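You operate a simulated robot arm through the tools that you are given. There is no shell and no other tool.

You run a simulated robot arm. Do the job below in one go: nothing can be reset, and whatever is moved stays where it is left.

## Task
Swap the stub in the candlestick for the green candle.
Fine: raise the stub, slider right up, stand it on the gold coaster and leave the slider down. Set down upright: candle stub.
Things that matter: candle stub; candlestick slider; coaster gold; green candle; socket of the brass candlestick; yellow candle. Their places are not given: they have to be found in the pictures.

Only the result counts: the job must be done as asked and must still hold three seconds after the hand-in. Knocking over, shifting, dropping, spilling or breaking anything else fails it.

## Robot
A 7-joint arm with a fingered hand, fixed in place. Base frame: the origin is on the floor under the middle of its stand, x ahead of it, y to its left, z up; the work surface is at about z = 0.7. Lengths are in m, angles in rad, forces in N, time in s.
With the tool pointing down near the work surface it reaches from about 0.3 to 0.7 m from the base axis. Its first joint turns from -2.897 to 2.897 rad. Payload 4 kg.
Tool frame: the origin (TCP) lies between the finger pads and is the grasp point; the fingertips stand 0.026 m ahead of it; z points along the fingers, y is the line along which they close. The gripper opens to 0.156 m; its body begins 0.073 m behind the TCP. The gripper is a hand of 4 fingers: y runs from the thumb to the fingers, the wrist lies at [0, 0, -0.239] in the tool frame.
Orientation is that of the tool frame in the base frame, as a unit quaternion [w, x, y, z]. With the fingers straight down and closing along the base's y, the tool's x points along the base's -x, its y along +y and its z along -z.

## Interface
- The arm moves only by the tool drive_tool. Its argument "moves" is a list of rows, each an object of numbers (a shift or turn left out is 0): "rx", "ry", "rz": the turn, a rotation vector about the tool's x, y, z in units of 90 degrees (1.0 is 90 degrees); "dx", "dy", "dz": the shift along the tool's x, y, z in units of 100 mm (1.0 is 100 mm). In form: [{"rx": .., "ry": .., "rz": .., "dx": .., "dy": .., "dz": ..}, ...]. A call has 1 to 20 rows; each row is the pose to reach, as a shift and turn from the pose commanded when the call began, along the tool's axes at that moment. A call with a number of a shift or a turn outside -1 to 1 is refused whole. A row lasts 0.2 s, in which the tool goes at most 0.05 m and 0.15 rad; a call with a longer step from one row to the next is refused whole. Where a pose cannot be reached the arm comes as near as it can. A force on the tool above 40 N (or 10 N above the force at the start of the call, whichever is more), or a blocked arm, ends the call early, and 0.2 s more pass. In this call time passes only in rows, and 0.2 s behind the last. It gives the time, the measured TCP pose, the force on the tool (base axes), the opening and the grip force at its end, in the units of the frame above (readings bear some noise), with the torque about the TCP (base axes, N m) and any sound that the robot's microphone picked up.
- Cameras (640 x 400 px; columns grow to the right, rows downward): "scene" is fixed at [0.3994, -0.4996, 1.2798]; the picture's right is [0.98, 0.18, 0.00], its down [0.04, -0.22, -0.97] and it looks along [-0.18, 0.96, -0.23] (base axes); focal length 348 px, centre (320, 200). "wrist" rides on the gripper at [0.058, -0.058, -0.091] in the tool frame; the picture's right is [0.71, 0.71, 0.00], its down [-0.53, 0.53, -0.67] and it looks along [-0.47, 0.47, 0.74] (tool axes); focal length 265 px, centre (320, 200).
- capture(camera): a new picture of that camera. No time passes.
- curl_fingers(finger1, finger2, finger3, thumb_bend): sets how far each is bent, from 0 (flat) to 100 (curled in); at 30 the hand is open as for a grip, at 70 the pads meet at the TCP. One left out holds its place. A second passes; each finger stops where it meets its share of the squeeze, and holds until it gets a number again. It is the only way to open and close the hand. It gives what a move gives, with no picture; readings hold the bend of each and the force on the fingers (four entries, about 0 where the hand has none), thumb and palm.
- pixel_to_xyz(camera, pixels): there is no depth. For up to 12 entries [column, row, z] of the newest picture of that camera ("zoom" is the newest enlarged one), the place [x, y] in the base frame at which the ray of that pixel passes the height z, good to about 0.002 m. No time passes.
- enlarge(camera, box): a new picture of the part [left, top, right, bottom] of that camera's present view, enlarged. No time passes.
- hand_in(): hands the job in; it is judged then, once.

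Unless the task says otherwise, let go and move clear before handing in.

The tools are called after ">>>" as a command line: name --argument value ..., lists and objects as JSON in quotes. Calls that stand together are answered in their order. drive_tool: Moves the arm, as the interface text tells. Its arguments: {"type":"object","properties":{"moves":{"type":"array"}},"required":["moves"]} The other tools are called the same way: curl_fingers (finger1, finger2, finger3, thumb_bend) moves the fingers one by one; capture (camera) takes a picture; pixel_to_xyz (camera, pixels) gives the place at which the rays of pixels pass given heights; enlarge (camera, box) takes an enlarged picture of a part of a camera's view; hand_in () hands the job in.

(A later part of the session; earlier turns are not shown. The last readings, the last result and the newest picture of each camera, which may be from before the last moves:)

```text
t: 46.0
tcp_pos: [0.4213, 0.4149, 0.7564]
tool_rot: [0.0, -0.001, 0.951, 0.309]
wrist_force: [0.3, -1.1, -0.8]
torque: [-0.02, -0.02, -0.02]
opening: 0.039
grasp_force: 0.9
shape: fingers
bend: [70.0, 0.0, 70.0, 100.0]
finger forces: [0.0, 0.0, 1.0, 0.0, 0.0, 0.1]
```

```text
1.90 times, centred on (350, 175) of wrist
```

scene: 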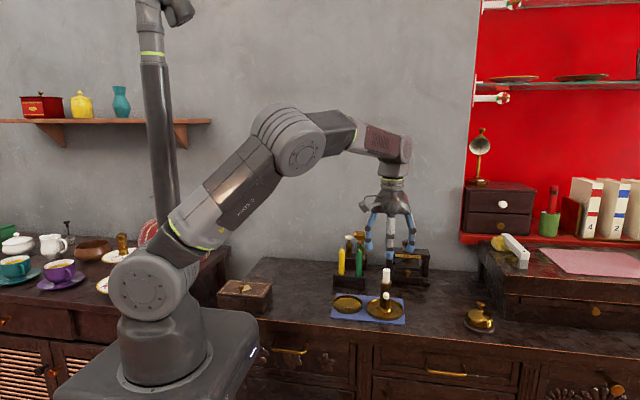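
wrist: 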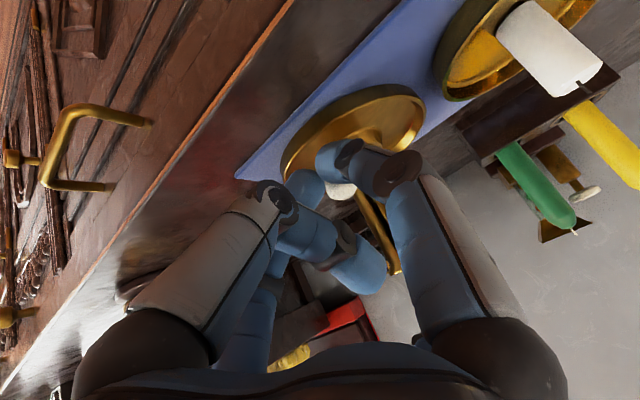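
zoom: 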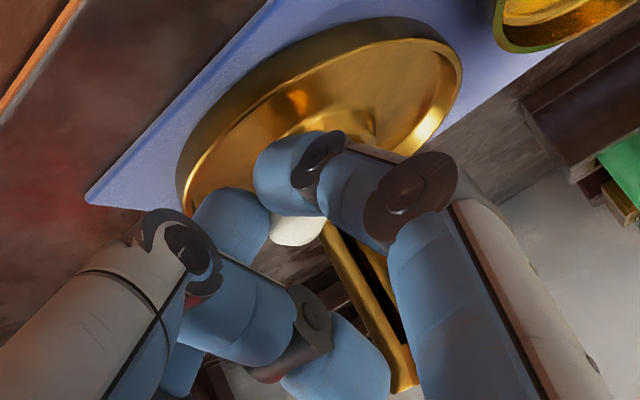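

Contact has started at TCP y≈0.415 (finger3 1 N). I'll centre 1.5 mm toward +x and push forward slowly, watching the forces.

>>> drive_tool --moves '[{"dy": -0.012, "dz": -0.009}, {"dx": -0.015, "dy": -0.012, "dz": -0.009}, {"dx": -0.015, "dy": 0.004, "dz": 0.003}, {"dx": -0.015, "dy": 0.02, "dz": 0.0147}]'

>>> drive_tool --moves '[{"dy": 0.008, "dz": 0.0059}, {"dy": 0.016, "dz": 0.0118}]'

>>> enlarge --camera "scene" --box '[360, 265, 410, 325]'

```text
t: 47.0
tcp_pos: [0.4238, 0.4162, 0.7557]
tool_rot: [0.0, -0.001, 0.951, 0.309]
wrist_force: [-1.2, -4.4, 0.7]
torque: [-0.07, 0.0, 0.02]
opening: 0.0401
grasp_force: 2.7
shape: fingers
bend: [70.0, 0.0, 70.0, 100.0]
finger forces: [3.3, 0.0, 1.8, 0.0, 0.1, 0.0]
```

```text
t: 47.6
tcp_pos: [0.4236, 0.4172, 0.7571]
tool_rot: [0.0, 0.001, 0.951, 0.308]
wrist_force: [0.4, -4.3, 0.8]
torque: [-0.05, -0.04, -0.01]
opening: 0.0406
grasp_force: 2.3
shape: fingers
bend: [69.0, 0.0, 70.0, 100.0]
finger forces: [2.7, 0.1, 1.9, 0.1, 0.0, 0.1]
```

```text
6.67 times, centred on (385, 295) of scene
```

zoom: 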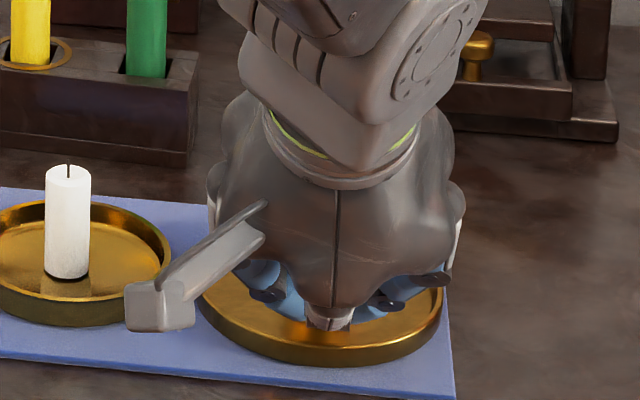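

The push is steady at -4.3 N on both fingers, so the candlestick is sliding. I'll continue about 6 mm and check the picture.

>>> drive_tool --moves '[{"dy": 0.012, "dz": 0.0088}, {"dy": 0.024, "dz": 0.0176}, {"dy": 0.036, "dz": 0.0265}, {"dy": 0.048, "dz": 0.0353}]'

>>> enlarge --camera "scene" --box '[360, 265, 410, 325]'

>>> capture --camera "wrist"

```text
t: 48.6
tcp_pos: [0.4233, 0.4264, 0.7577]
tool_rot: [0.0, 0.0, 0.951, 0.31]
wrist_force: [-0.4, -3.8, 1.0]
torque: [-0.03, 0.03, 0.03]
opening: 0.0403
grasp_force: 2.6
shape: fingers
bend: [69.0, 0.0, 69.0, 100.0]
finger forces: [2.4, 0.0, 2.2, 0.0, 0.0, 0.0]
```

```text
6.67 times, centred on (385, 295) of scene
```

zoom: 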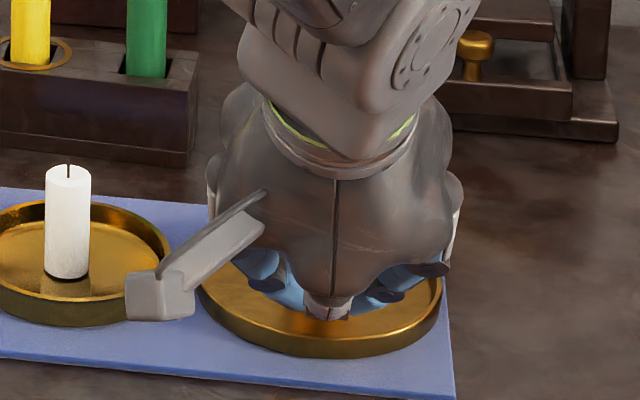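

```text
taken
```

wrist: 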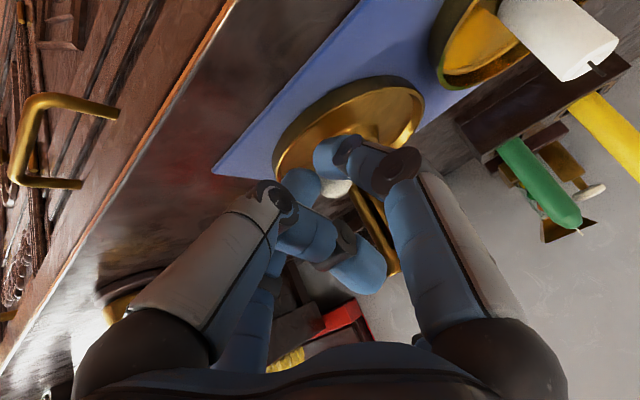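

The dish's front bottom edge is now at zoom row ~358 versus 355 at the start. I'll push 1.5 mm more, then back away and compare fully.

>>> drive_tool --moves '[{"dy": 0.012, "dz": 0.0088}]'

>>> drive_tool --moves '[{"dy": -0.08, "dz": -0.06}, {"dy": -0.25, "dz": -0.19}, {"dy": -0.2, "dz": -0.5}, {"dy": 0.0, "dz": -0.8}, {"dy": 0.2, "dz": -1.0}]'

>>> enlarge --camera "scene" --box '[360, 265, 410, 325]'

>>> capture --camera "wrist"

```text
t: 49.0
tcp_pos: [0.4229, 0.4272, 0.7569]
tool_rot: [0.0, 0.0, 0.951, 0.309]
wrist_force: [-0.9, -3.5, 0.5]
torque: [-0.06, 0.03, 0.02]
opening: 0.0404
grasp_force: 2.0
shape: fingers
bend: [69.0, 0.0, 69.0, 100.0]
finger forces: [2.5, 0.0, 1.6, 0.1, 0.0, 0.1]
```

```text
t: 50.2
tcp_pos: [0.4232, 0.3841, 0.8508]
tool_rot: [0.0, 0.001, 0.951, 0.309]
wrist_force: [0.0, 0.4, -0.5]
torque: [0.0, 0.0, 0.03]
opening: 0.0393
grasp_force: 0.0
shape: fingers
bend: [70.0, 0.0, 70.0, 100.0]
finger forces: [0.0, 0.1, 0.0, 0.0, 0.0, 0.1]
```

```text
6.67 times, centred on (385, 295) of scene
```

zoom: 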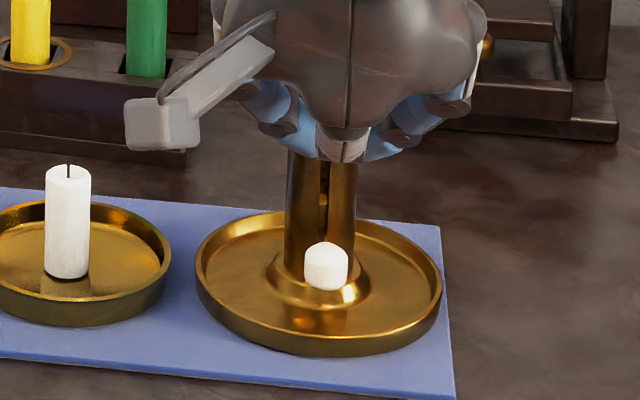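

```text
taken
```

wrist: 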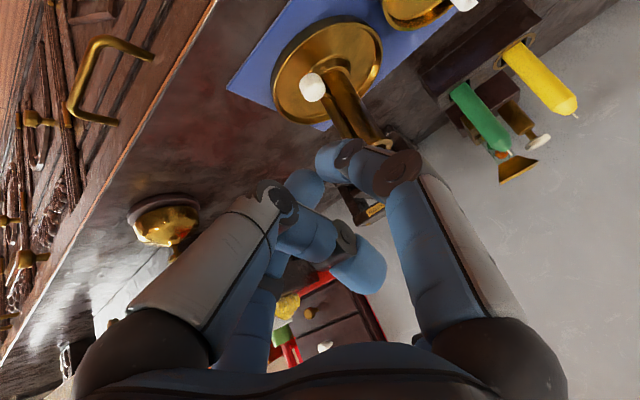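

The candlestick is back within about 1–2 mm (dish edges at zoom rows 210 and 356 versus 209 and 355), with the slider fully down and the stub standing. Next I'll rise, set the hand upright and turn it 45° so the fingers fit diagonally around the green candle.

>>> drive_tool --moves '[{"dy": 0.15, "dz": -0.2}, {"rx": 0.08, "dy": 0.3, "dz": -0.4}, {"rx": 0.16, "dy": 0.42, "dz": -0.58}, {"rx": 0.24, "dy": 0.52, "dz": -0.72}, {"rx": 0.32, "dy": 0.588, "dz": -0.809}, {"rx": 0.4, "dy": 0.588, "dz": -0.809}]'

>>> curl_fingers --finger1 50 --finger2 50 --finger3 50 --thumb_bend 50

>>> drive_tool --moves '[{"rz": -0.09, "dz": -0.1}, {"rz": -0.18, "dz": -0.2}, {"rz": -0.27, "dz": -0.3}, {"rz": -0.36, "dz": -0.4}, {"rz": -0.44, "dz": -0.4}, {"rz": -0.5, "dz": -0.4}]'

>>> capture --camera "wrist"

>>> capture --camera "scene"

```text
t: 51.6
tcp_pos: [0.4244, 0.3856, 0.9483]
tool_rot: [0.0, 0.0, 1.0, 0.0]
wrist_force: [0.5, 0.1, 0.2]
torque: [0.0, 0.0, -0.04]
opening: 0.0389
grasp_force: 0.1
shape: fingers
bend: [70.0, 0.0, 70.0, 100.0]
finger forces: [0.1, 0.0, 0.1, 0.0, 0.1, 0.0]
```

```text
t: 52.6
tcp_pos: [0.4241, 0.3835, 0.9477]
tool_rot: [0.0, 0.0, 1.0, -0.001]
wrist_force: [-0.5, -0.7, 0.6]
torque: [-0.01, -0.01, -0.02]
opening: 0.0504
grasp_force: 0.1
shape: fingers
bend: [50.0, 50.0, 50.0, 50.0]
finger forces: [0.0, 0.0, 0.0, 0.0, 0.1, 0.0]
```

```text
t: 54.0
tcp_pos: [0.4225, 0.3838, 0.9908]
tool_rot: [-0.001, -0.384, 0.923, 0.0]
wrist_force: [0.2, 0.2, -0.3]
torque: [0.03, 0.0, -0.03]
opening: 0.0503
grasp_force: 0.0
shape: fingers
bend: [50.0, 50.0, 50.0, 50.0]
finger forces: [0.0, 0.0, 0.0, 0.0, 0.0, 0.1]
```

```text
taken
```

wrist: 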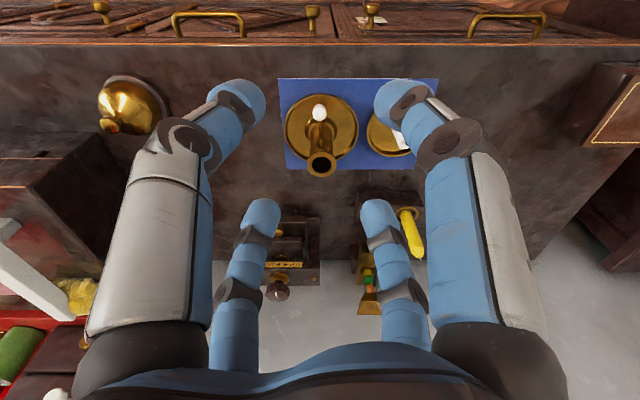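

```text
taken
```

scene: 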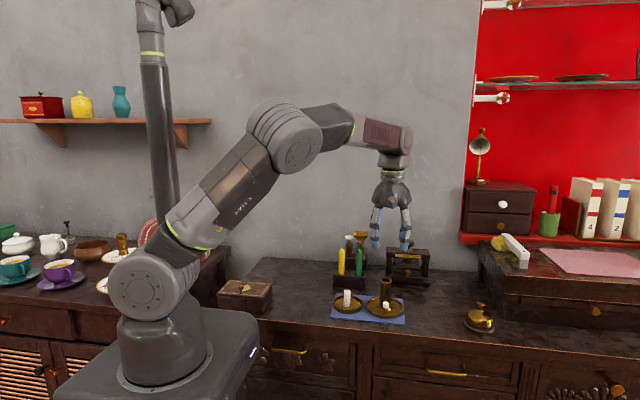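

The hand is upright and turned 45°, camera side toward the front. I'll move toward the green candle at this safe height in three equal legs.

>>> drive_tool --moves '[{"dx": -0.187, "dy": 0.407}, {"dx": -0.373, "dy": 0.814}]'

>>> drive_tool --moves '[{"dx": -0.187, "dy": 0.407}, {"dx": -0.373, "dy": 0.814}]'

>>> capture --camera "wrist"

```text
t: 54.6
tcp_pos: [0.3911, 0.4722, 0.9904]
tool_rot: [-0.001, -0.382, 0.924, -0.001]
wrist_force: [-0.7, -1.0, 0.3]
torque: [0.04, 0.0, 0.0]
opening: 0.0507
grasp_force: 0.0
shape: fingers
bend: [50.0, 50.0, 50.0, 50.0]
finger forces: [0.0, 0.0, 0.0, 0.0, 0.0, 0.0]
```

```text
t: 55.2
tcp_pos: [0.3608, 0.5547, 0.9895]
tool_rot: [0.0, -0.382, 0.924, 0.0]
wrist_force: [0.3, 0.1, 0.1]
torque: [0.03, 0.06, 0.0]
opening: 0.0508
grasp_force: 0.1
shape: fingers
bend: [50.0, 50.0, 50.0, 50.0]
finger forces: [0.1, 0.0, 0.0, 0.0, 0.1, 0.1]
```

```text
taken
```

wrist: 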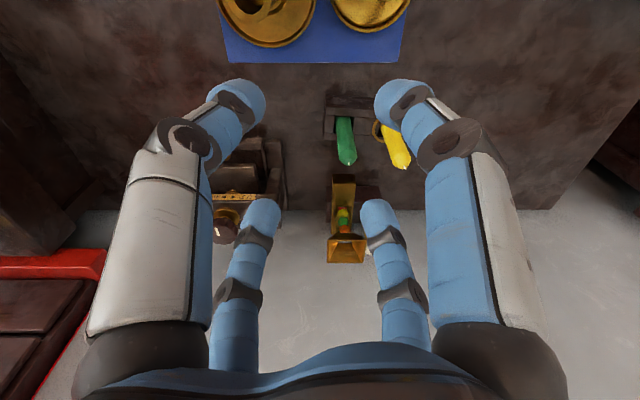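

The candle row is in view: green near (346,140), yellow at (392,145), funnel at (345,230). I'll enlarge and measure the green candle.

>>> enlarge --camera "wrist" --box '[290, 80, 430, 200]'

>>> enlarge --camera "scene" --box '[325, 225, 395, 295]'

```text
3.33 times, centred on (360, 140) of wrist
```

zoom: 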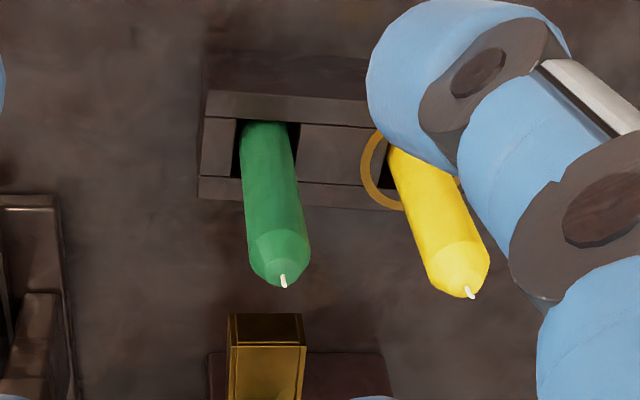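

```text
5.71 times, centred on (360, 260) of scene
```

zoom: 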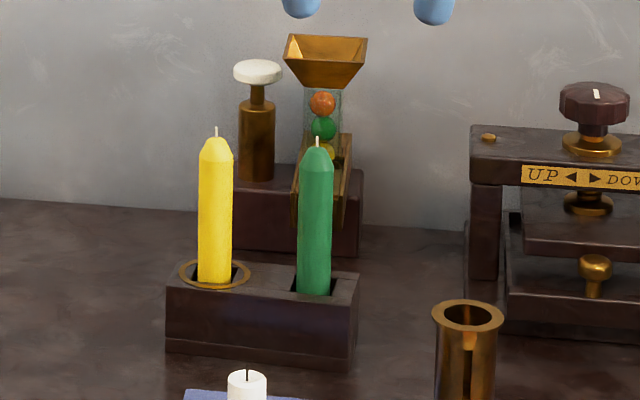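

The wrist zoom shows the green tip at (284,276) and its base in the hole at (267,138); the scene zoom gives the tip at (317,150) and base at (313,290). I'll triangulate.

>>> pixel_to_xyz --camera "wrist" --pixels '[[349.2, 162.8, 0.83], [349.2, 162.8, 0.84], [344.1, 121.4, 0.74], [344.1, 121.4, 0.75], [404, 167, 0.83], [404, 167, 0.84], [345, 237, 0.86], [345, 237, 0.87]]'

>>> pixel_to_xyz --camera "scene" --pixels '[[359.5, 251.3, 0.83], [359.5, 251.3, 0.84], [358.8, 275.8, 0.74], [358.8, 275.8, 0.75], [341.6, 249, 0.83], [341.6, 249, 0.84]]'

```text
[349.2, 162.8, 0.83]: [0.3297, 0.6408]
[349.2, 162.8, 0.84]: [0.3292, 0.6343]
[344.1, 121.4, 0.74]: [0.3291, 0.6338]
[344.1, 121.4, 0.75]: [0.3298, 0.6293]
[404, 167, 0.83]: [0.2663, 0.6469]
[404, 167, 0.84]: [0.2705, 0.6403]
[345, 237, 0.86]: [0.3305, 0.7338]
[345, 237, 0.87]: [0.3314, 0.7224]
```

```text
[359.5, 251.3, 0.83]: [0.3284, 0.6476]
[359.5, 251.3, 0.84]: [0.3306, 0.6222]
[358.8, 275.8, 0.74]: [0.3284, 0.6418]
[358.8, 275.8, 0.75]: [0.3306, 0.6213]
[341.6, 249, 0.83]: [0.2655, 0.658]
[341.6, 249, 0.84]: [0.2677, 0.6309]
```

The green candle's axis is at about (0.3295, 0.635) with its tip near z 0.834. I'll finish the lateral move over it, go down to 0.91 and check alignment.

>>> drive_tool --moves '[{"dx": -0.173, "dy": 0.395}, {"dx": -0.346, "dy": 0.789}, {"dx": -0.346, "dy": 0.789, "dz": 0.4}, {"dx": -0.346, "dy": 0.789, "dz": 0.8}]'

>>> capture --camera "wrist"

>>> enlarge --camera "scene" --box '[315, 205, 405, 295]'

```text
t: 56.2
tcp_pos: [0.3249, 0.6084, 0.9127]
tool_rot: [0.001, -0.382, 0.924, 0.0]
wrist_force: [0.6, -0.5, 0.0]
torque: [-0.02, 0.02, 0.0]
opening: 0.0506
grasp_force: 0.0
shape: fingers
bend: [50.0, 50.0, 50.0, 50.0]
finger forces: [0.0, 0.0, 0.1, 0.0, 0.1, 0.0]
out of reach, approached as far as the arm can: row 1, 2, 3, 4
```

```text
taken
```

wrist: 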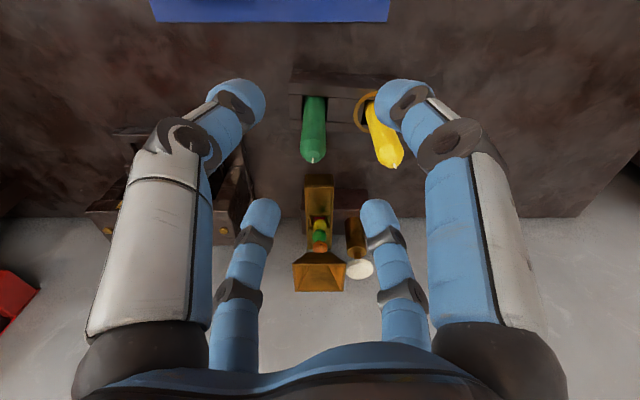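

```text
4.44 times, centred on (360, 250) of scene
```

zoom: 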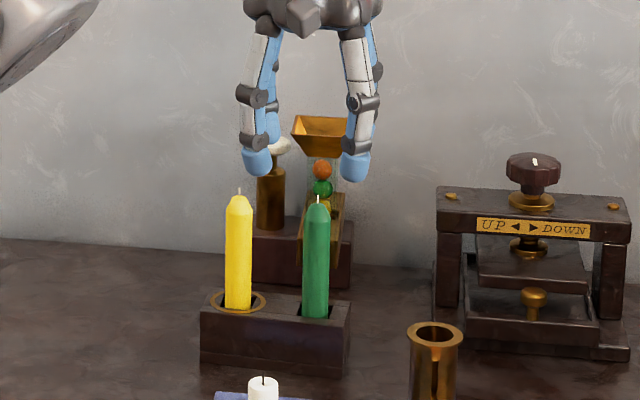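

The arm stops short at (0.325, 0.608) with the hand straight down; the candle at radius 0.716 m is just out of reach. I'll tilt the hand outward by about 10° so the wrist moves back toward the base, and see where the TCP lands.

>>> drive_tool --moves '[{"rx": -0.017, "ry": -0.053}, {"rx": -0.034, "ry": -0.106}]'

>>> capture --camera "wrist"

```text
t: 56.8
tcp_pos: [0.3232, 0.6078, 0.914]
tool_rot: [0.067, -0.38, 0.921, 0.056]
wrist_force: [0.1, -1.1, 0.4]
torque: [0.03, 0.0, 0.01]
opening: 0.0508
grasp_force: 0.0
shape: fingers
bend: [50.0, 50.0, 50.0, 50.0]
finger forces: [0.0, 0.0, 0.1, 0.0, 0.1, 0.0]
```

```text
taken
```

wrist: 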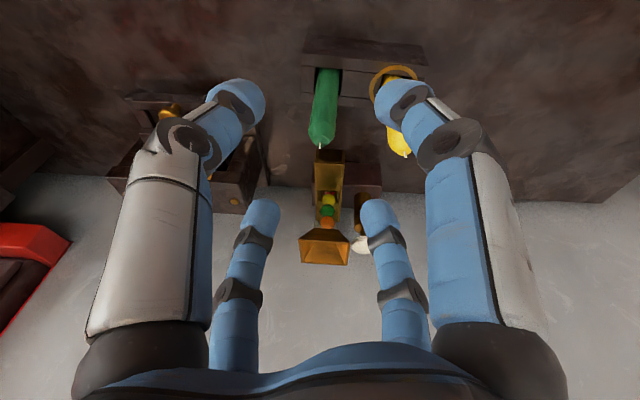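

The tilt took effect (10° outward) and the commanded pose was clamped to (0.323, 0.608, 0.914). I'll now shift the TCP over the candle with the tilt kept.

>>> drive_tool --moves '[{"dx": -0.1, "dy": 0.07, "dz": 0.08}, {"dx": -0.207, "dy": 0.141, "dz": 0.155}]'

>>> capture --camera "wrist"

>>> enlarge --camera "scene" --box '[315, 205, 405, 295]'

```text
t: 57.4
tcp_pos: [0.33, 0.6346, 0.9021]
tool_rot: [0.067, -0.381, 0.921, 0.057]
wrist_force: [0.4, 0.5, -0.6]
torque: [0.0, 0.01, 0.01]
opening: 0.0509
grasp_force: 0.1
shape: fingers
bend: [50.0, 50.0, 50.0, 50.0]
finger forces: [0.0, 0.0, 0.0, 0.0, 0.1, 0.0]
```

```text
taken
```

wrist: 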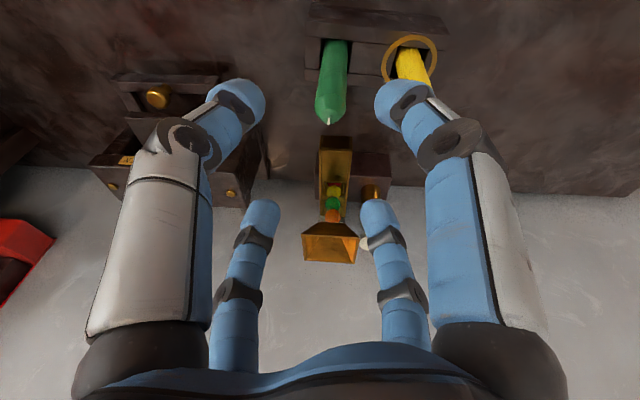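

```text
4.44 times, centred on (360, 250) of scene
```

zoom: 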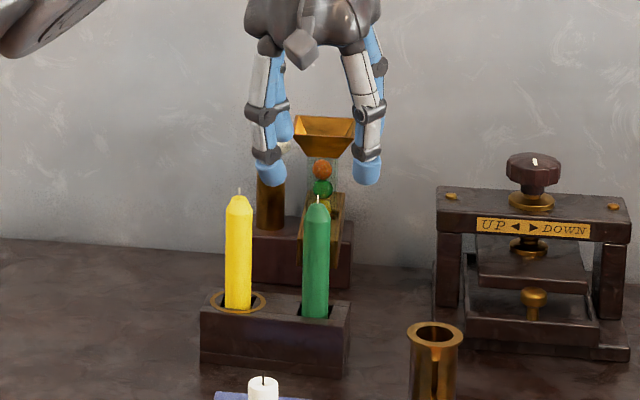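

The TCP is now over the candle at (0.330, 0.635, 0.902) with nothing touched. I'll check how close the brass tray behind the candle comes before lowering the fingers.

>>> pixel_to_xyz --camera "wrist" --pixels '[[335, 137, 0.74], [335, 137, 0.78], [335, 137, 0.82], [320, 137, 0.78], [352, 137, 0.78], [330, 122, 0.84], [330, 113, 0.83]]'

>>> pixel_to_xyz --camera "scene" --pixels '[[356.5, 264, 0.74], [356.5, 264, 0.78], [365, 248, 0.78], [365, 248, 0.82], [365, 248, 0.8]]'

>>> enlarge --camera "wrist" --box '[270, 20, 430, 180]'

```text
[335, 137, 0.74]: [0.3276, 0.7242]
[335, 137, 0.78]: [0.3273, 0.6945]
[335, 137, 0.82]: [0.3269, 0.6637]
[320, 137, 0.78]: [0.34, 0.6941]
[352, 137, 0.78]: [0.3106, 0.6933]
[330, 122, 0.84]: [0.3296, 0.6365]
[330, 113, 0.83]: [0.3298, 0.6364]
```

```text
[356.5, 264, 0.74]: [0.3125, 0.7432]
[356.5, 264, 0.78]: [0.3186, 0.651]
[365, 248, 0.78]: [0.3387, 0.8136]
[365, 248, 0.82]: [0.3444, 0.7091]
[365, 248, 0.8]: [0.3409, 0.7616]
```

```text
2.50 times, centred on (350, 100) of wrist
```

zoom: 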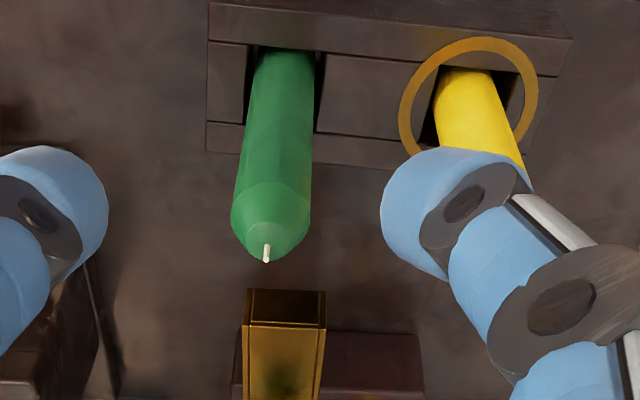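

The tray's front edge is at y≈0.71, clear of the fingers' reach (y<0.69). I'll descend vertically half way and check the clearances.

>>> drive_tool --moves '[{"dx": 0.04, "dy": -0.012, "dz": 0.236}, {"dx": 0.07, "dy": -0.022, "dz": 0.414}]'

>>> capture --camera "wrist"

>>> enlarge --camera "scene" --box '[315, 215, 405, 295]'

```text
t: 58.0
tcp_pos: [0.3292, 0.635, 0.8584]
tool_rot: [0.066, -0.381, 0.921, 0.056]
wrist_force: [-0.6, -0.5, 0.4]
torque: [-0.02, -0.01, 0.02]
opening: 0.0508
grasp_force: 0.0
shape: fingers
bend: [50.0, 50.0, 50.0, 50.0]
finger forces: [0.0, 0.1, 0.0, 0.0, 0.1, 0.0]
```

```text
taken
```

wrist: 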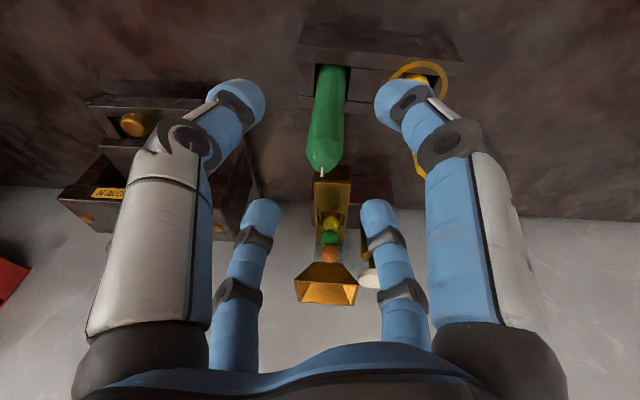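

```text
5.00 times, centred on (360, 255) of scene
```

zoom: 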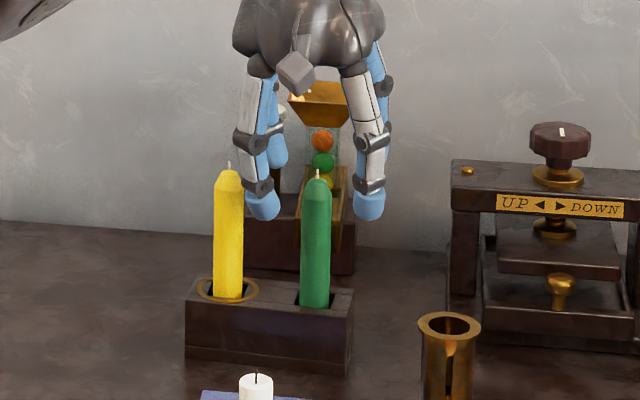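

The fingers straddle the green candle without touching; the yellow one is clear. I'll test here whether a smaller tilt (about 5°) is now within reach.

>>> drive_tool --moves '[{"rx": 0.017, "ry": 0.053}]'

>>> capture --camera "wrist"

```text
t: 58.4
tcp_pos: [0.3307, 0.6325, 0.8584]
tool_rot: [0.034, -0.382, 0.923, 0.028]
wrist_force: [-0.3, 0.4, 0.3]
torque: [0.01, 0.03, 0.0]
opening: 0.0509
grasp_force: 0.0
shape: fingers
bend: [50.0, 50.0, 50.0, 50.0]
finger forces: [0.0, 0.1, 0.0, 0.0, 0.0, 0.1]
```

```text
taken
```

wrist: 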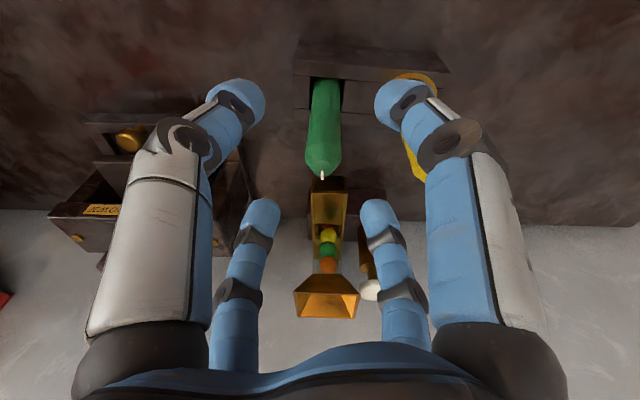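

A 5° tilt is reachable at this height. I'll lower a bit more and try 2°.

>>> drive_tool --moves '[{"dx": 0.01, "dy": -0.003, "dz": 0.117}, {"dx": 0.02, "dy": -0.006, "dz": 0.234}]'

>>> drive_tool --moves '[{"rx": 0.01, "ry": 0.032}]'

>>> capture --camera "wrist"

```text
t: 59.0
tcp_pos: [0.3301, 0.6345, 0.8367]
tool_rot: [0.034, -0.383, 0.923, 0.028]
wrist_force: [0.0, 1.1, 0.9]
torque: [-0.02, 0.0, 0.01]
opening: 0.0509
grasp_force: 0.0
shape: fingers
bend: [50.0, 50.0, 50.0, 50.0]
finger forces: [0.0, 0.0, 0.0, 0.1, 0.0, 0.0]
```

```text
t: 59.4
tcp_pos: [0.3269, 0.6272, 0.8364]
tool_rot: [0.014, -0.382, 0.924, 0.01]
wrist_force: [-0.2, -0.6, -0.3]
torque: [0.02, 0.04, -0.03]
opening: 0.0507
grasp_force: 0.1
shape: fingers
bend: [50.0, 50.0, 50.0, 50.0]
finger forces: [0.0, 0.2, 0.1, 0.0, 0.0, 0.1]
out of reach, approached as far as the arm can: row 1
```

```text
taken
```

wrist: 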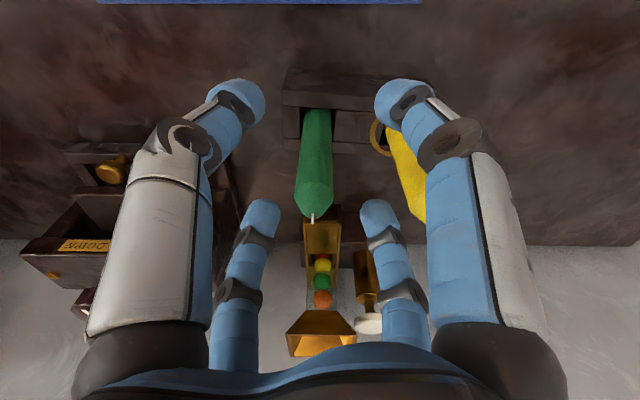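

2° is about 8 mm out of reach, so I'll return to 5° and recentre on the candle before lowering.

>>> drive_tool --moves '[{"rx": -0.01, "ry": -0.032, "dx": -0.074, "dy": 0.037}]'

>>> drive_tool --moves '[{"dx": 0.008, "dy": -0.002, "dz": 0.1}, {"dx": 0.017, "dy": -0.005, "dz": 0.2}]'

>>> capture --camera "wrist"

>>> enlarge --camera "scene" --box '[325, 225, 395, 295]'

```text
t: 59.8
tcp_pos: [0.3292, 0.6346, 0.8352]
tool_rot: [0.034, -0.382, 0.923, 0.028]
wrist_force: [0.4, 0.0, 0.2]
torque: [-0.02, 0.02, 0.03]
opening: 0.0506
grasp_force: 0.0
shape: fingers
bend: [50.0, 50.0, 50.0, 50.0]
finger forces: [0.0, 0.0, 0.1, 0.0, 0.0, 0.1]
```

```text
t: 60.4
tcp_pos: [0.3288, 0.6348, 0.8154]
tool_rot: [0.034, -0.382, 0.923, 0.029]
wrist_force: [-0.6, -0.1, -0.2]
torque: [0.0, -0.02, -0.03]
opening: 0.0508
grasp_force: 0.1
shape: fingers
bend: [50.0, 50.0, 50.0, 50.0]
finger forces: [0.1, 0.1, 0.0, 0.0, 0.1, 0.0]
```

```text
taken
```

wrist: 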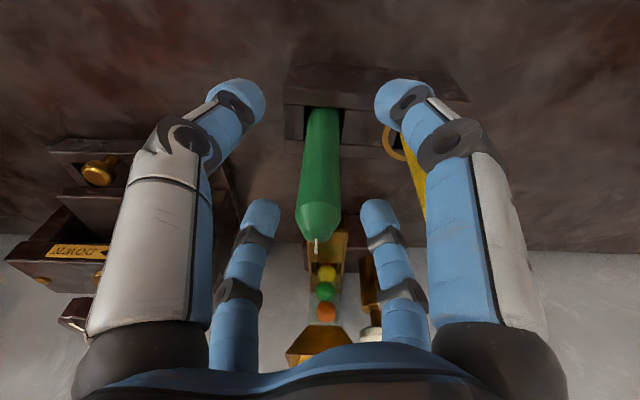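

```text
5.71 times, centred on (360, 260) of scene
```

zoom: 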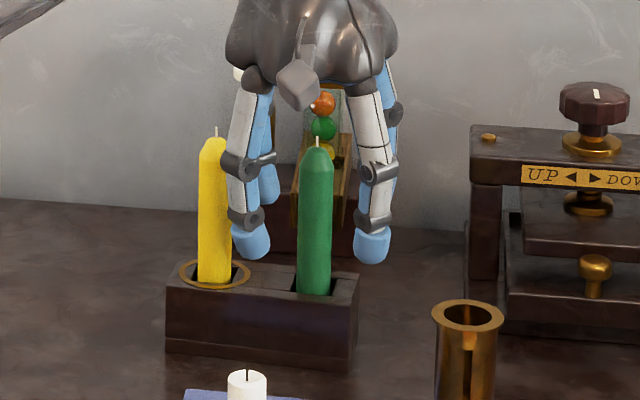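

The candle passes through the grasp point (wrist (319,200)) and the fingers are clear of the yellow candle and rack. I'll close in two stages.

>>> curl_fingers --finger1 61 --finger2 61 --finger3 61 --thumb_bend 61

>>> capture --camera "wrist"

>>> enlarge --camera "scene" --box '[325, 225, 395, 295]'

```text
t: 61.4
tcp_pos: [0.3286, 0.6346, 0.8155]
tool_rot: [0.034, -0.382, 0.923, 0.027]
wrist_force: [-0.6, -0.1, -0.1]
torque: [0.01, -0.05, 0.02]
opening: 0.0206
grasp_force: 0.0
shape: fingers
bend: [61.0, 61.0, 61.0, 61.0]
finger forces: [0.0, 0.0, 0.0, 0.0, 0.0, 0.0]
```

```text
taken
```

wrist: 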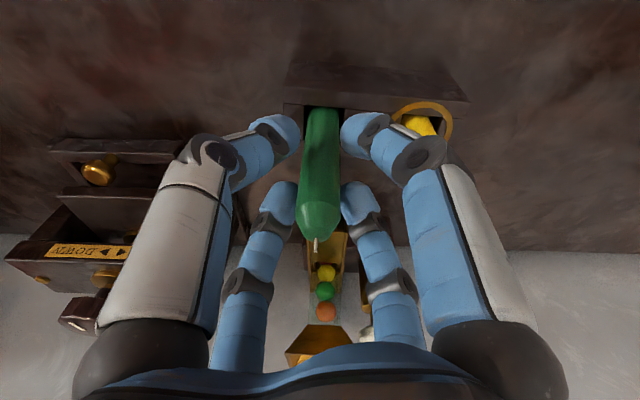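

```text
5.71 times, centred on (360, 260) of scene
```

zoom: 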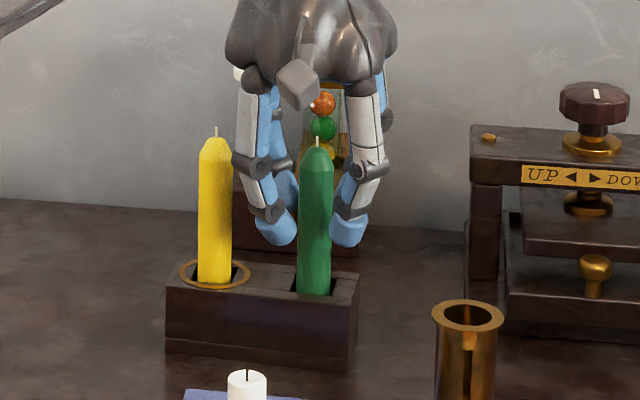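

All four tips are evenly spaced around the candle with no contact. I'll close to grip.

>>> curl_fingers --finger1 71 --finger2 71 --finger3 71 --thumb_bend 71

>>> capture --camera "wrist"

>>> enlarge --camera "scene" --box '[325, 225, 395, 295]'

```text
t: 62.4
tcp_pos: [0.3289, 0.6331, 0.8156]
tool_rot: [0.034, -0.382, 0.923, 0.029]
wrist_force: [1.3, -0.6, -0.3]
torque: [0.01, 0.01, 0.01]
opening: 0.0066
grasp_force: 11.0
shape: fingers
bend: [66.0, 65.0, 65.0, 67.0]
finger forces: [4.5, 5.9, 5.3, 0.0, 6.5, 0.0]
```

```text
taken
```

wrist: 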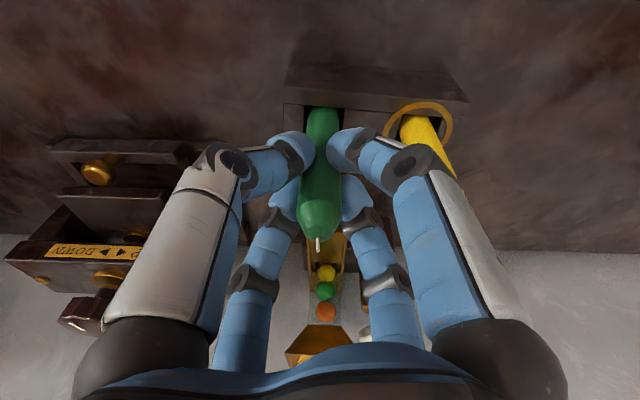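

```text
5.71 times, centred on (360, 260) of scene
```

zoom: 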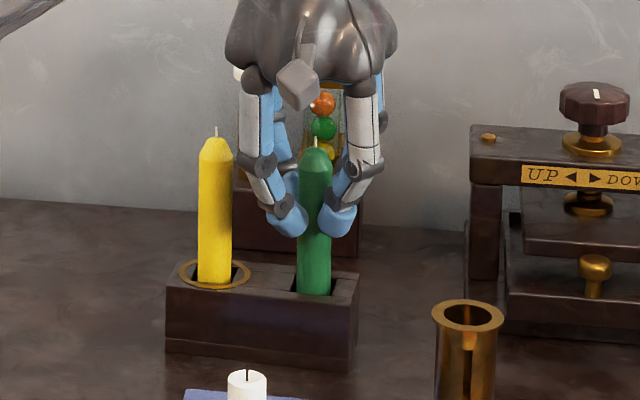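

The candle is held with 4.5–6.5 N per finger, still upright. I'll lift it straight up slowly out of its hole.

>>> drive_tool --moves '[{"dx": -0.004, "dy": 0.001, "dz": -0.05}, {"dx": -0.0085, "dy": 0.0025, "dz": -0.1}, {"dx": -0.017, "dy": 0.005, "dz": -0.2}, {"dx": -0.0255, "dy": 0.0075, "dz": -0.3}, {"dx": -0.034, "dy": 0.01, "dz": -0.4}]'

>>> enlarge --camera "scene" --box '[325, 215, 395, 295]'

>>> capture --camera "wrist"

```text
t: 63.6
tcp_pos: [0.3281, 0.6327, 0.8566]
tool_rot: [0.034, -0.382, 0.923, 0.028]
wrist_force: [0.4, 0.3, -1.0]
torque: [-0.03, -0.01, -0.03]
opening: 0.0068
grasp_force: 11.0
shape: fingers
bend: [66.0, 65.0, 65.0, 67.0]
finger forces: [4.5, 6.0, 5.2, 0.1, 6.4, 0.0]
```

```text
5.00 times, centred on (360, 255) of scene
```

zoom: 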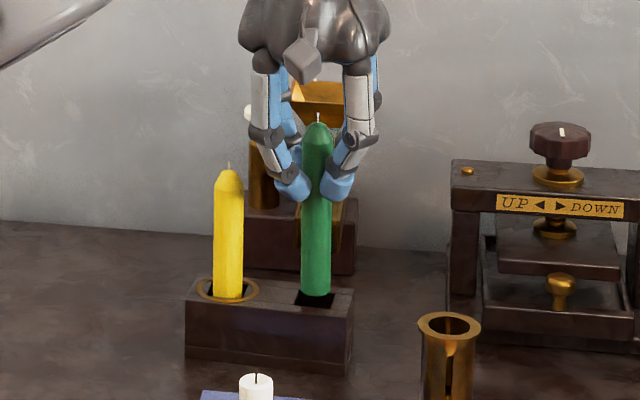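

```text
taken
```

wrist: 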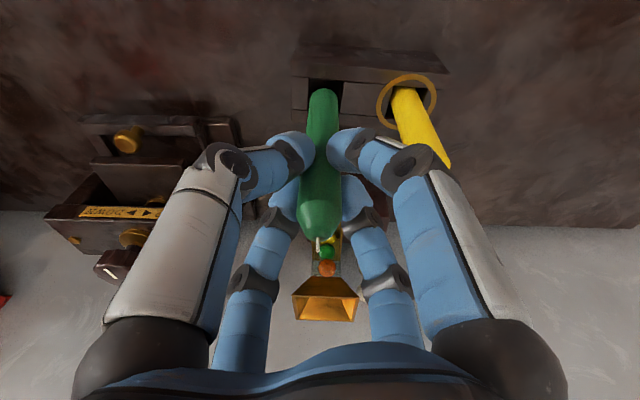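

The candle's bottom is now at zoom (316,296), just above its hole. I'll zoom in to make sure it's fully clear before moving sideways.

>>> enlarge --camera "scene" --box '[345, 235, 380, 290]'

>>> enlarge --camera "wrist" --box '[270, 40, 390, 160]'

```text
7.27 times, centred on (362, 262) of scene
```

zoom: 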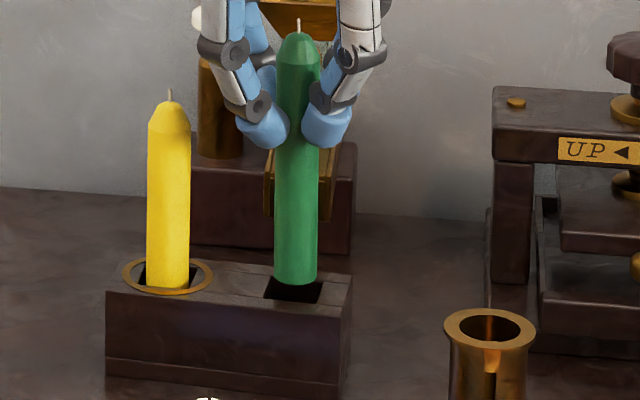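

```text
3.33 times, centred on (330, 100) of wrist
```

zoom: 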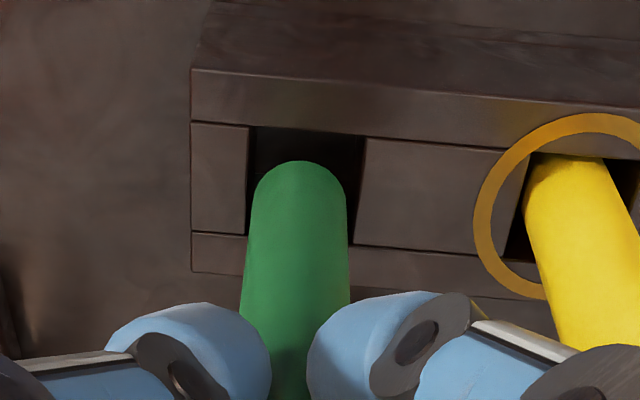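

The candle's bottom arc shows at zoom (296,285) with the dark hole beneath it. I'll compute its height.

>>> pixel_to_xyz --camera "scene" --pixels '[[358.7, 273.7, 0.745], [358.7, 273.7, 0.75], [358.7, 273.7, 0.755], [358.7, 273.7, 0.76]]'

>>> pixel_to_xyz --camera "zoom" --pixels '[[298, 160, 0.745], [298, 160, 0.75], [298, 160, 0.755], [298, 160, 0.76]]'

```text
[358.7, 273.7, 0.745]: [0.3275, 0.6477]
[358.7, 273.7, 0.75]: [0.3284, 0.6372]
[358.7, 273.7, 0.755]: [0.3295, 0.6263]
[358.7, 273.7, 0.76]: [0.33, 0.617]
```

```text
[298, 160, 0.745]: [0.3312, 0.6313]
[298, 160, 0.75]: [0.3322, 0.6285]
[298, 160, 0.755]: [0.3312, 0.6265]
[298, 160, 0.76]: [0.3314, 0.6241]
```

Both cameras put the candle's bottom at z≈0.755, 10 mm above the rack, with the candle about 0.102 m from grasp to bottom. I'll carry it up and toward the candlestick, away from the yellow candle.

>>> drive_tool --moves '[{"dx": 0.004, "dy": -0.087, "dz": -0.203}, {"dx": 0.028, "dy": -0.27, "dz": -0.511}, {"dx": 0.082, "dy": -0.547, "dz": -0.708}, {"dx": 0.131, "dy": -0.83, "dz": -0.719}]'

>>> enlarge --camera "scene" --box '[315, 205, 425, 325]'

>>> capture --camera "wrist"

```text
t: 64.6
tcp_pos: [0.3733, 0.5588, 0.9225]
tool_rot: [0.033, -0.383, 0.923, 0.028]
wrist_force: [-0.2, 0.7, -1.4]
torque: [-0.03, 0.0, 0.0]
opening: 0.0068
grasp_force: 11.5
shape: fingers
bend: [66.0, 65.0, 65.0, 67.0]
finger forces: [4.4, 6.1, 5.1, 0.1, 6.5, 0.0]
```

```text
3.33 times, centred on (370, 265) of scene
```

zoom: 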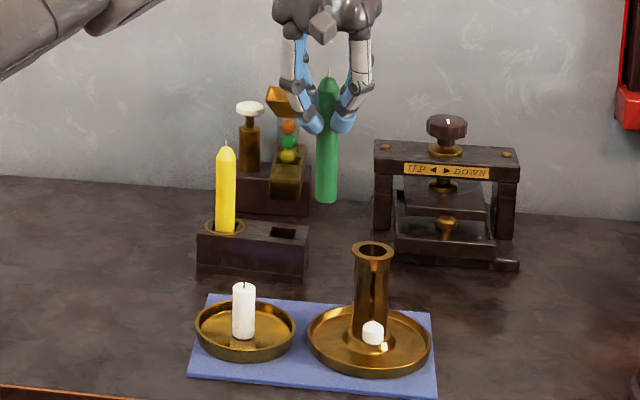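

```text
taken
```

wrist: 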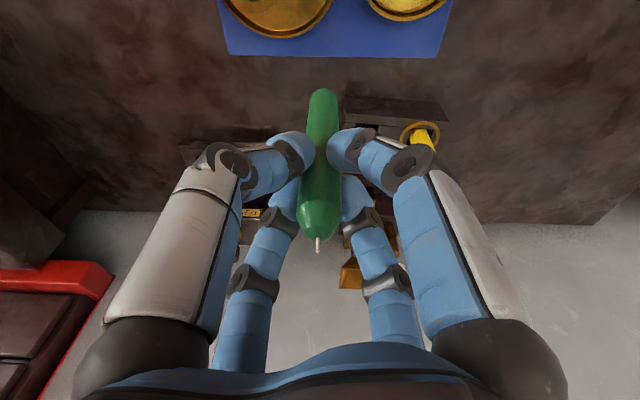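

The candle hangs straight in the grip, everything else is standing, and the empty socket is visible at zoom (373,252). I'll move it above the socket.

>>> drive_tool --moves '[{"dx": 0.055, "dy": -0.266, "dz": -0.02}, {"dx": 0.11, "dy": -0.533, "dz": -0.04}, {"dx": 0.166, "dy": -0.799, "dz": -0.055}]'

>>> enlarge --camera "scene" --box '[355, 235, 415, 295]'

>>> capture --camera "wrist"

```text
t: 65.4
tcp_pos: [0.4196, 0.4935, 0.9248]
tool_rot: [0.033, -0.382, 0.923, 0.028]
wrist_force: [0.0, 0.0, -0.2]
torque: [-0.01, -0.01, -0.01]
opening: 0.0071
grasp_force: 11.1
shape: fingers
bend: [66.0, 65.0, 65.0, 67.0]
finger forces: [4.5, 6.1, 5.2, 0.1, 6.5, 0.0]
```

```text
6.67 times, centred on (385, 265) of scene
```

zoom: 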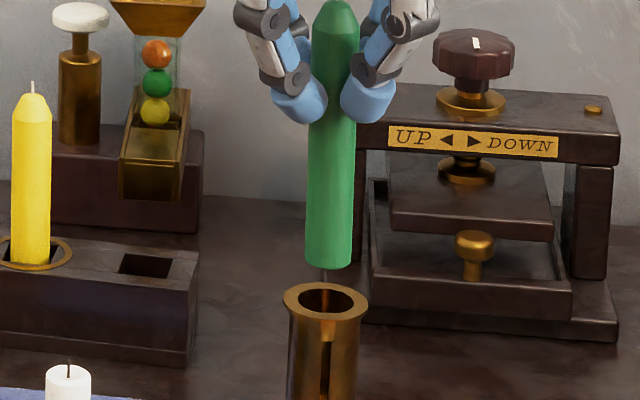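

```text
taken
```

wrist: 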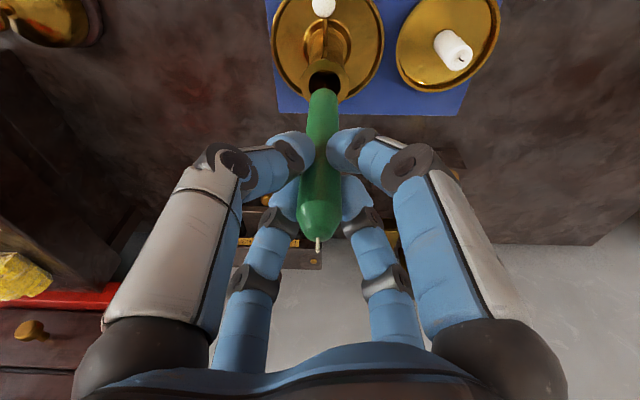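

The candle leans about 2° (bottom slightly outward), from the tilted grasp. I'll turn the hand back by about 2.3° to make it vertical and compare its bottom with the rim in both views.

>>> drive_tool --moves '[{"rx": 0.0078, "ry": 0.0244}]'

>>> enlarge --camera "scene" --box '[355, 235, 415, 295]'

>>> enlarge --camera "wrist" --box '[265, 20, 385, 140]'

```text
t: 65.8
tcp_pos: [0.419, 0.4931, 0.9257]
tool_rot: [0.018, -0.383, 0.923, 0.015]
wrist_force: [-0.1, -0.6, -1.0]
torque: [-0.02, -0.02, 0.0]
opening: 0.0065
grasp_force: 10.7
shape: fingers
bend: [66.0, 65.0, 65.0, 67.0]
finger forces: [4.4, 6.0, 5.2, 0.0, 6.5, 0.0]
```

```text
6.67 times, centred on (385, 265) of scene
```

zoom: 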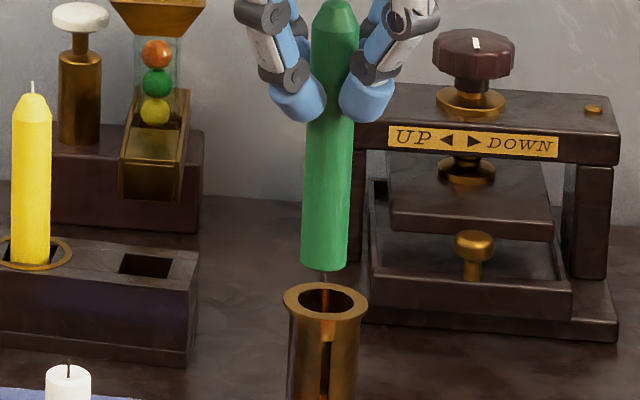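

```text
3.33 times, centred on (325, 80) of wrist
```

zoom: 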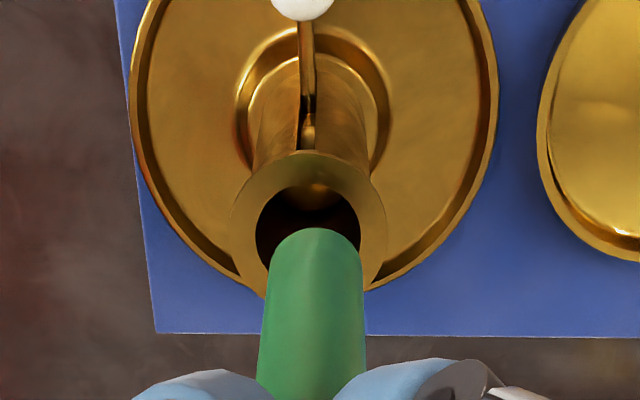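

The wrist zoom shows the rim centre near (308,227) and the candle's bottom centre near (313,274); the scene zoom has the rim at (325,300) and the bottom at (323,261). I'll convert those to compare.

>>> pixel_to_xyz --camera "zoom" --pixels '[[308.5, 224, 0.801], [308.5, 234, 0.801], [313, 228, 0.824], [313, 274, 0.824], [264, 274, 0.824], [362, 274, 0.824], [230, 224, 0.801], [387, 224, 0.801]]'

>>> pixel_to_xyz --camera "scene" --pixels '[[385.8, 280.1, 0.801], [385.5, 274.15, 0.824], [385.5, 275.65, 0.824], [379.45, 280.1, 0.801], [392.2, 280.1, 0.801], [382, 274.15, 0.824], [389.05, 274.15, 0.824]]'

```text
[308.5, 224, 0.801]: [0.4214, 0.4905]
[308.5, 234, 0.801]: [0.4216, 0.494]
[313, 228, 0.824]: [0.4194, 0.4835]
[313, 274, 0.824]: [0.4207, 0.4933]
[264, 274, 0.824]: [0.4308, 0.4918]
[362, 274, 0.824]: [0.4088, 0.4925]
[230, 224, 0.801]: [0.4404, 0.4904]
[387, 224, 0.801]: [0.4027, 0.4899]
```

```text
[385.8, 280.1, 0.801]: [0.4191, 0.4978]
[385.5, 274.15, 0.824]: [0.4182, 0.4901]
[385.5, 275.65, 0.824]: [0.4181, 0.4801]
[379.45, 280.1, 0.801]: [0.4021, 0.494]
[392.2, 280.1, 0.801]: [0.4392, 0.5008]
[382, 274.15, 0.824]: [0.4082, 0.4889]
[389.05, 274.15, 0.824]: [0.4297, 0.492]
```

The wrist view, which is more exact here, puts the candle about 1.5 mm to -x and 1 mm to +y of the socket centre. I'll correct that and lower 17 mm to just above the rim.

>>> drive_tool --moves '[{"dx": 0.002, "dy": -0.017, "dz": 0.08}, {"dx": 0.004, "dy": -0.017, "dz": 0.17}]'

>>> enlarge --camera "scene" --box '[365, 250, 405, 295]'

>>> enlarge --camera "wrist" --box '[270, 40, 370, 140]'

```text
t: 66.4
tcp_pos: [0.4219, 0.492, 0.9102]
tool_rot: [0.018, -0.383, 0.924, 0.015]
wrist_force: [0.3, 1.2, -0.2]
torque: [0.01, 0.0, 0.01]
opening: 0.0066
grasp_force: 10.7
shape: fingers
bend: [66.0, 65.0, 65.0, 67.0]
finger forces: [4.4, 6.0, 5.3, 0.0, 6.6, 0.0]
```

```text
8.89 times, centred on (385, 272) of scene
```

zoom: 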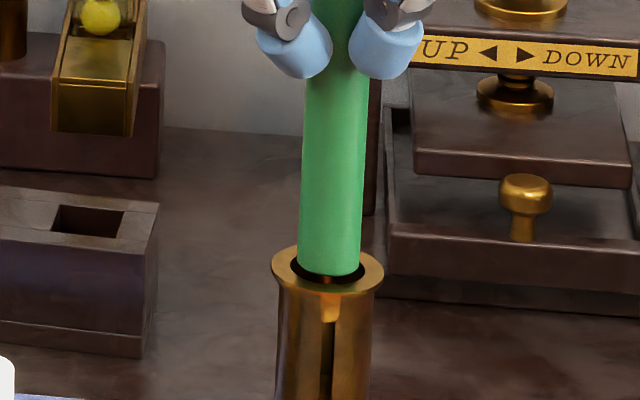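

```text
4.00 times, centred on (320, 90) of wrist
```

zoom: 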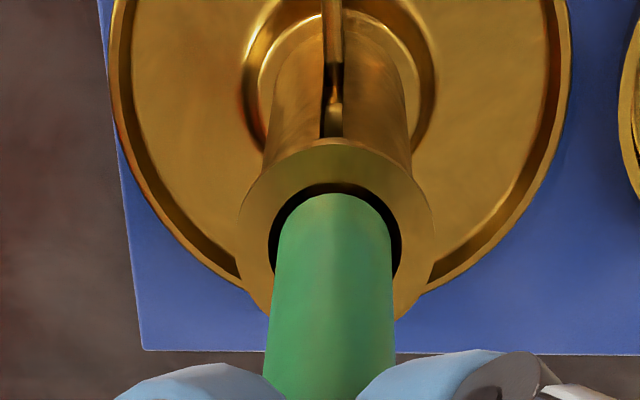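

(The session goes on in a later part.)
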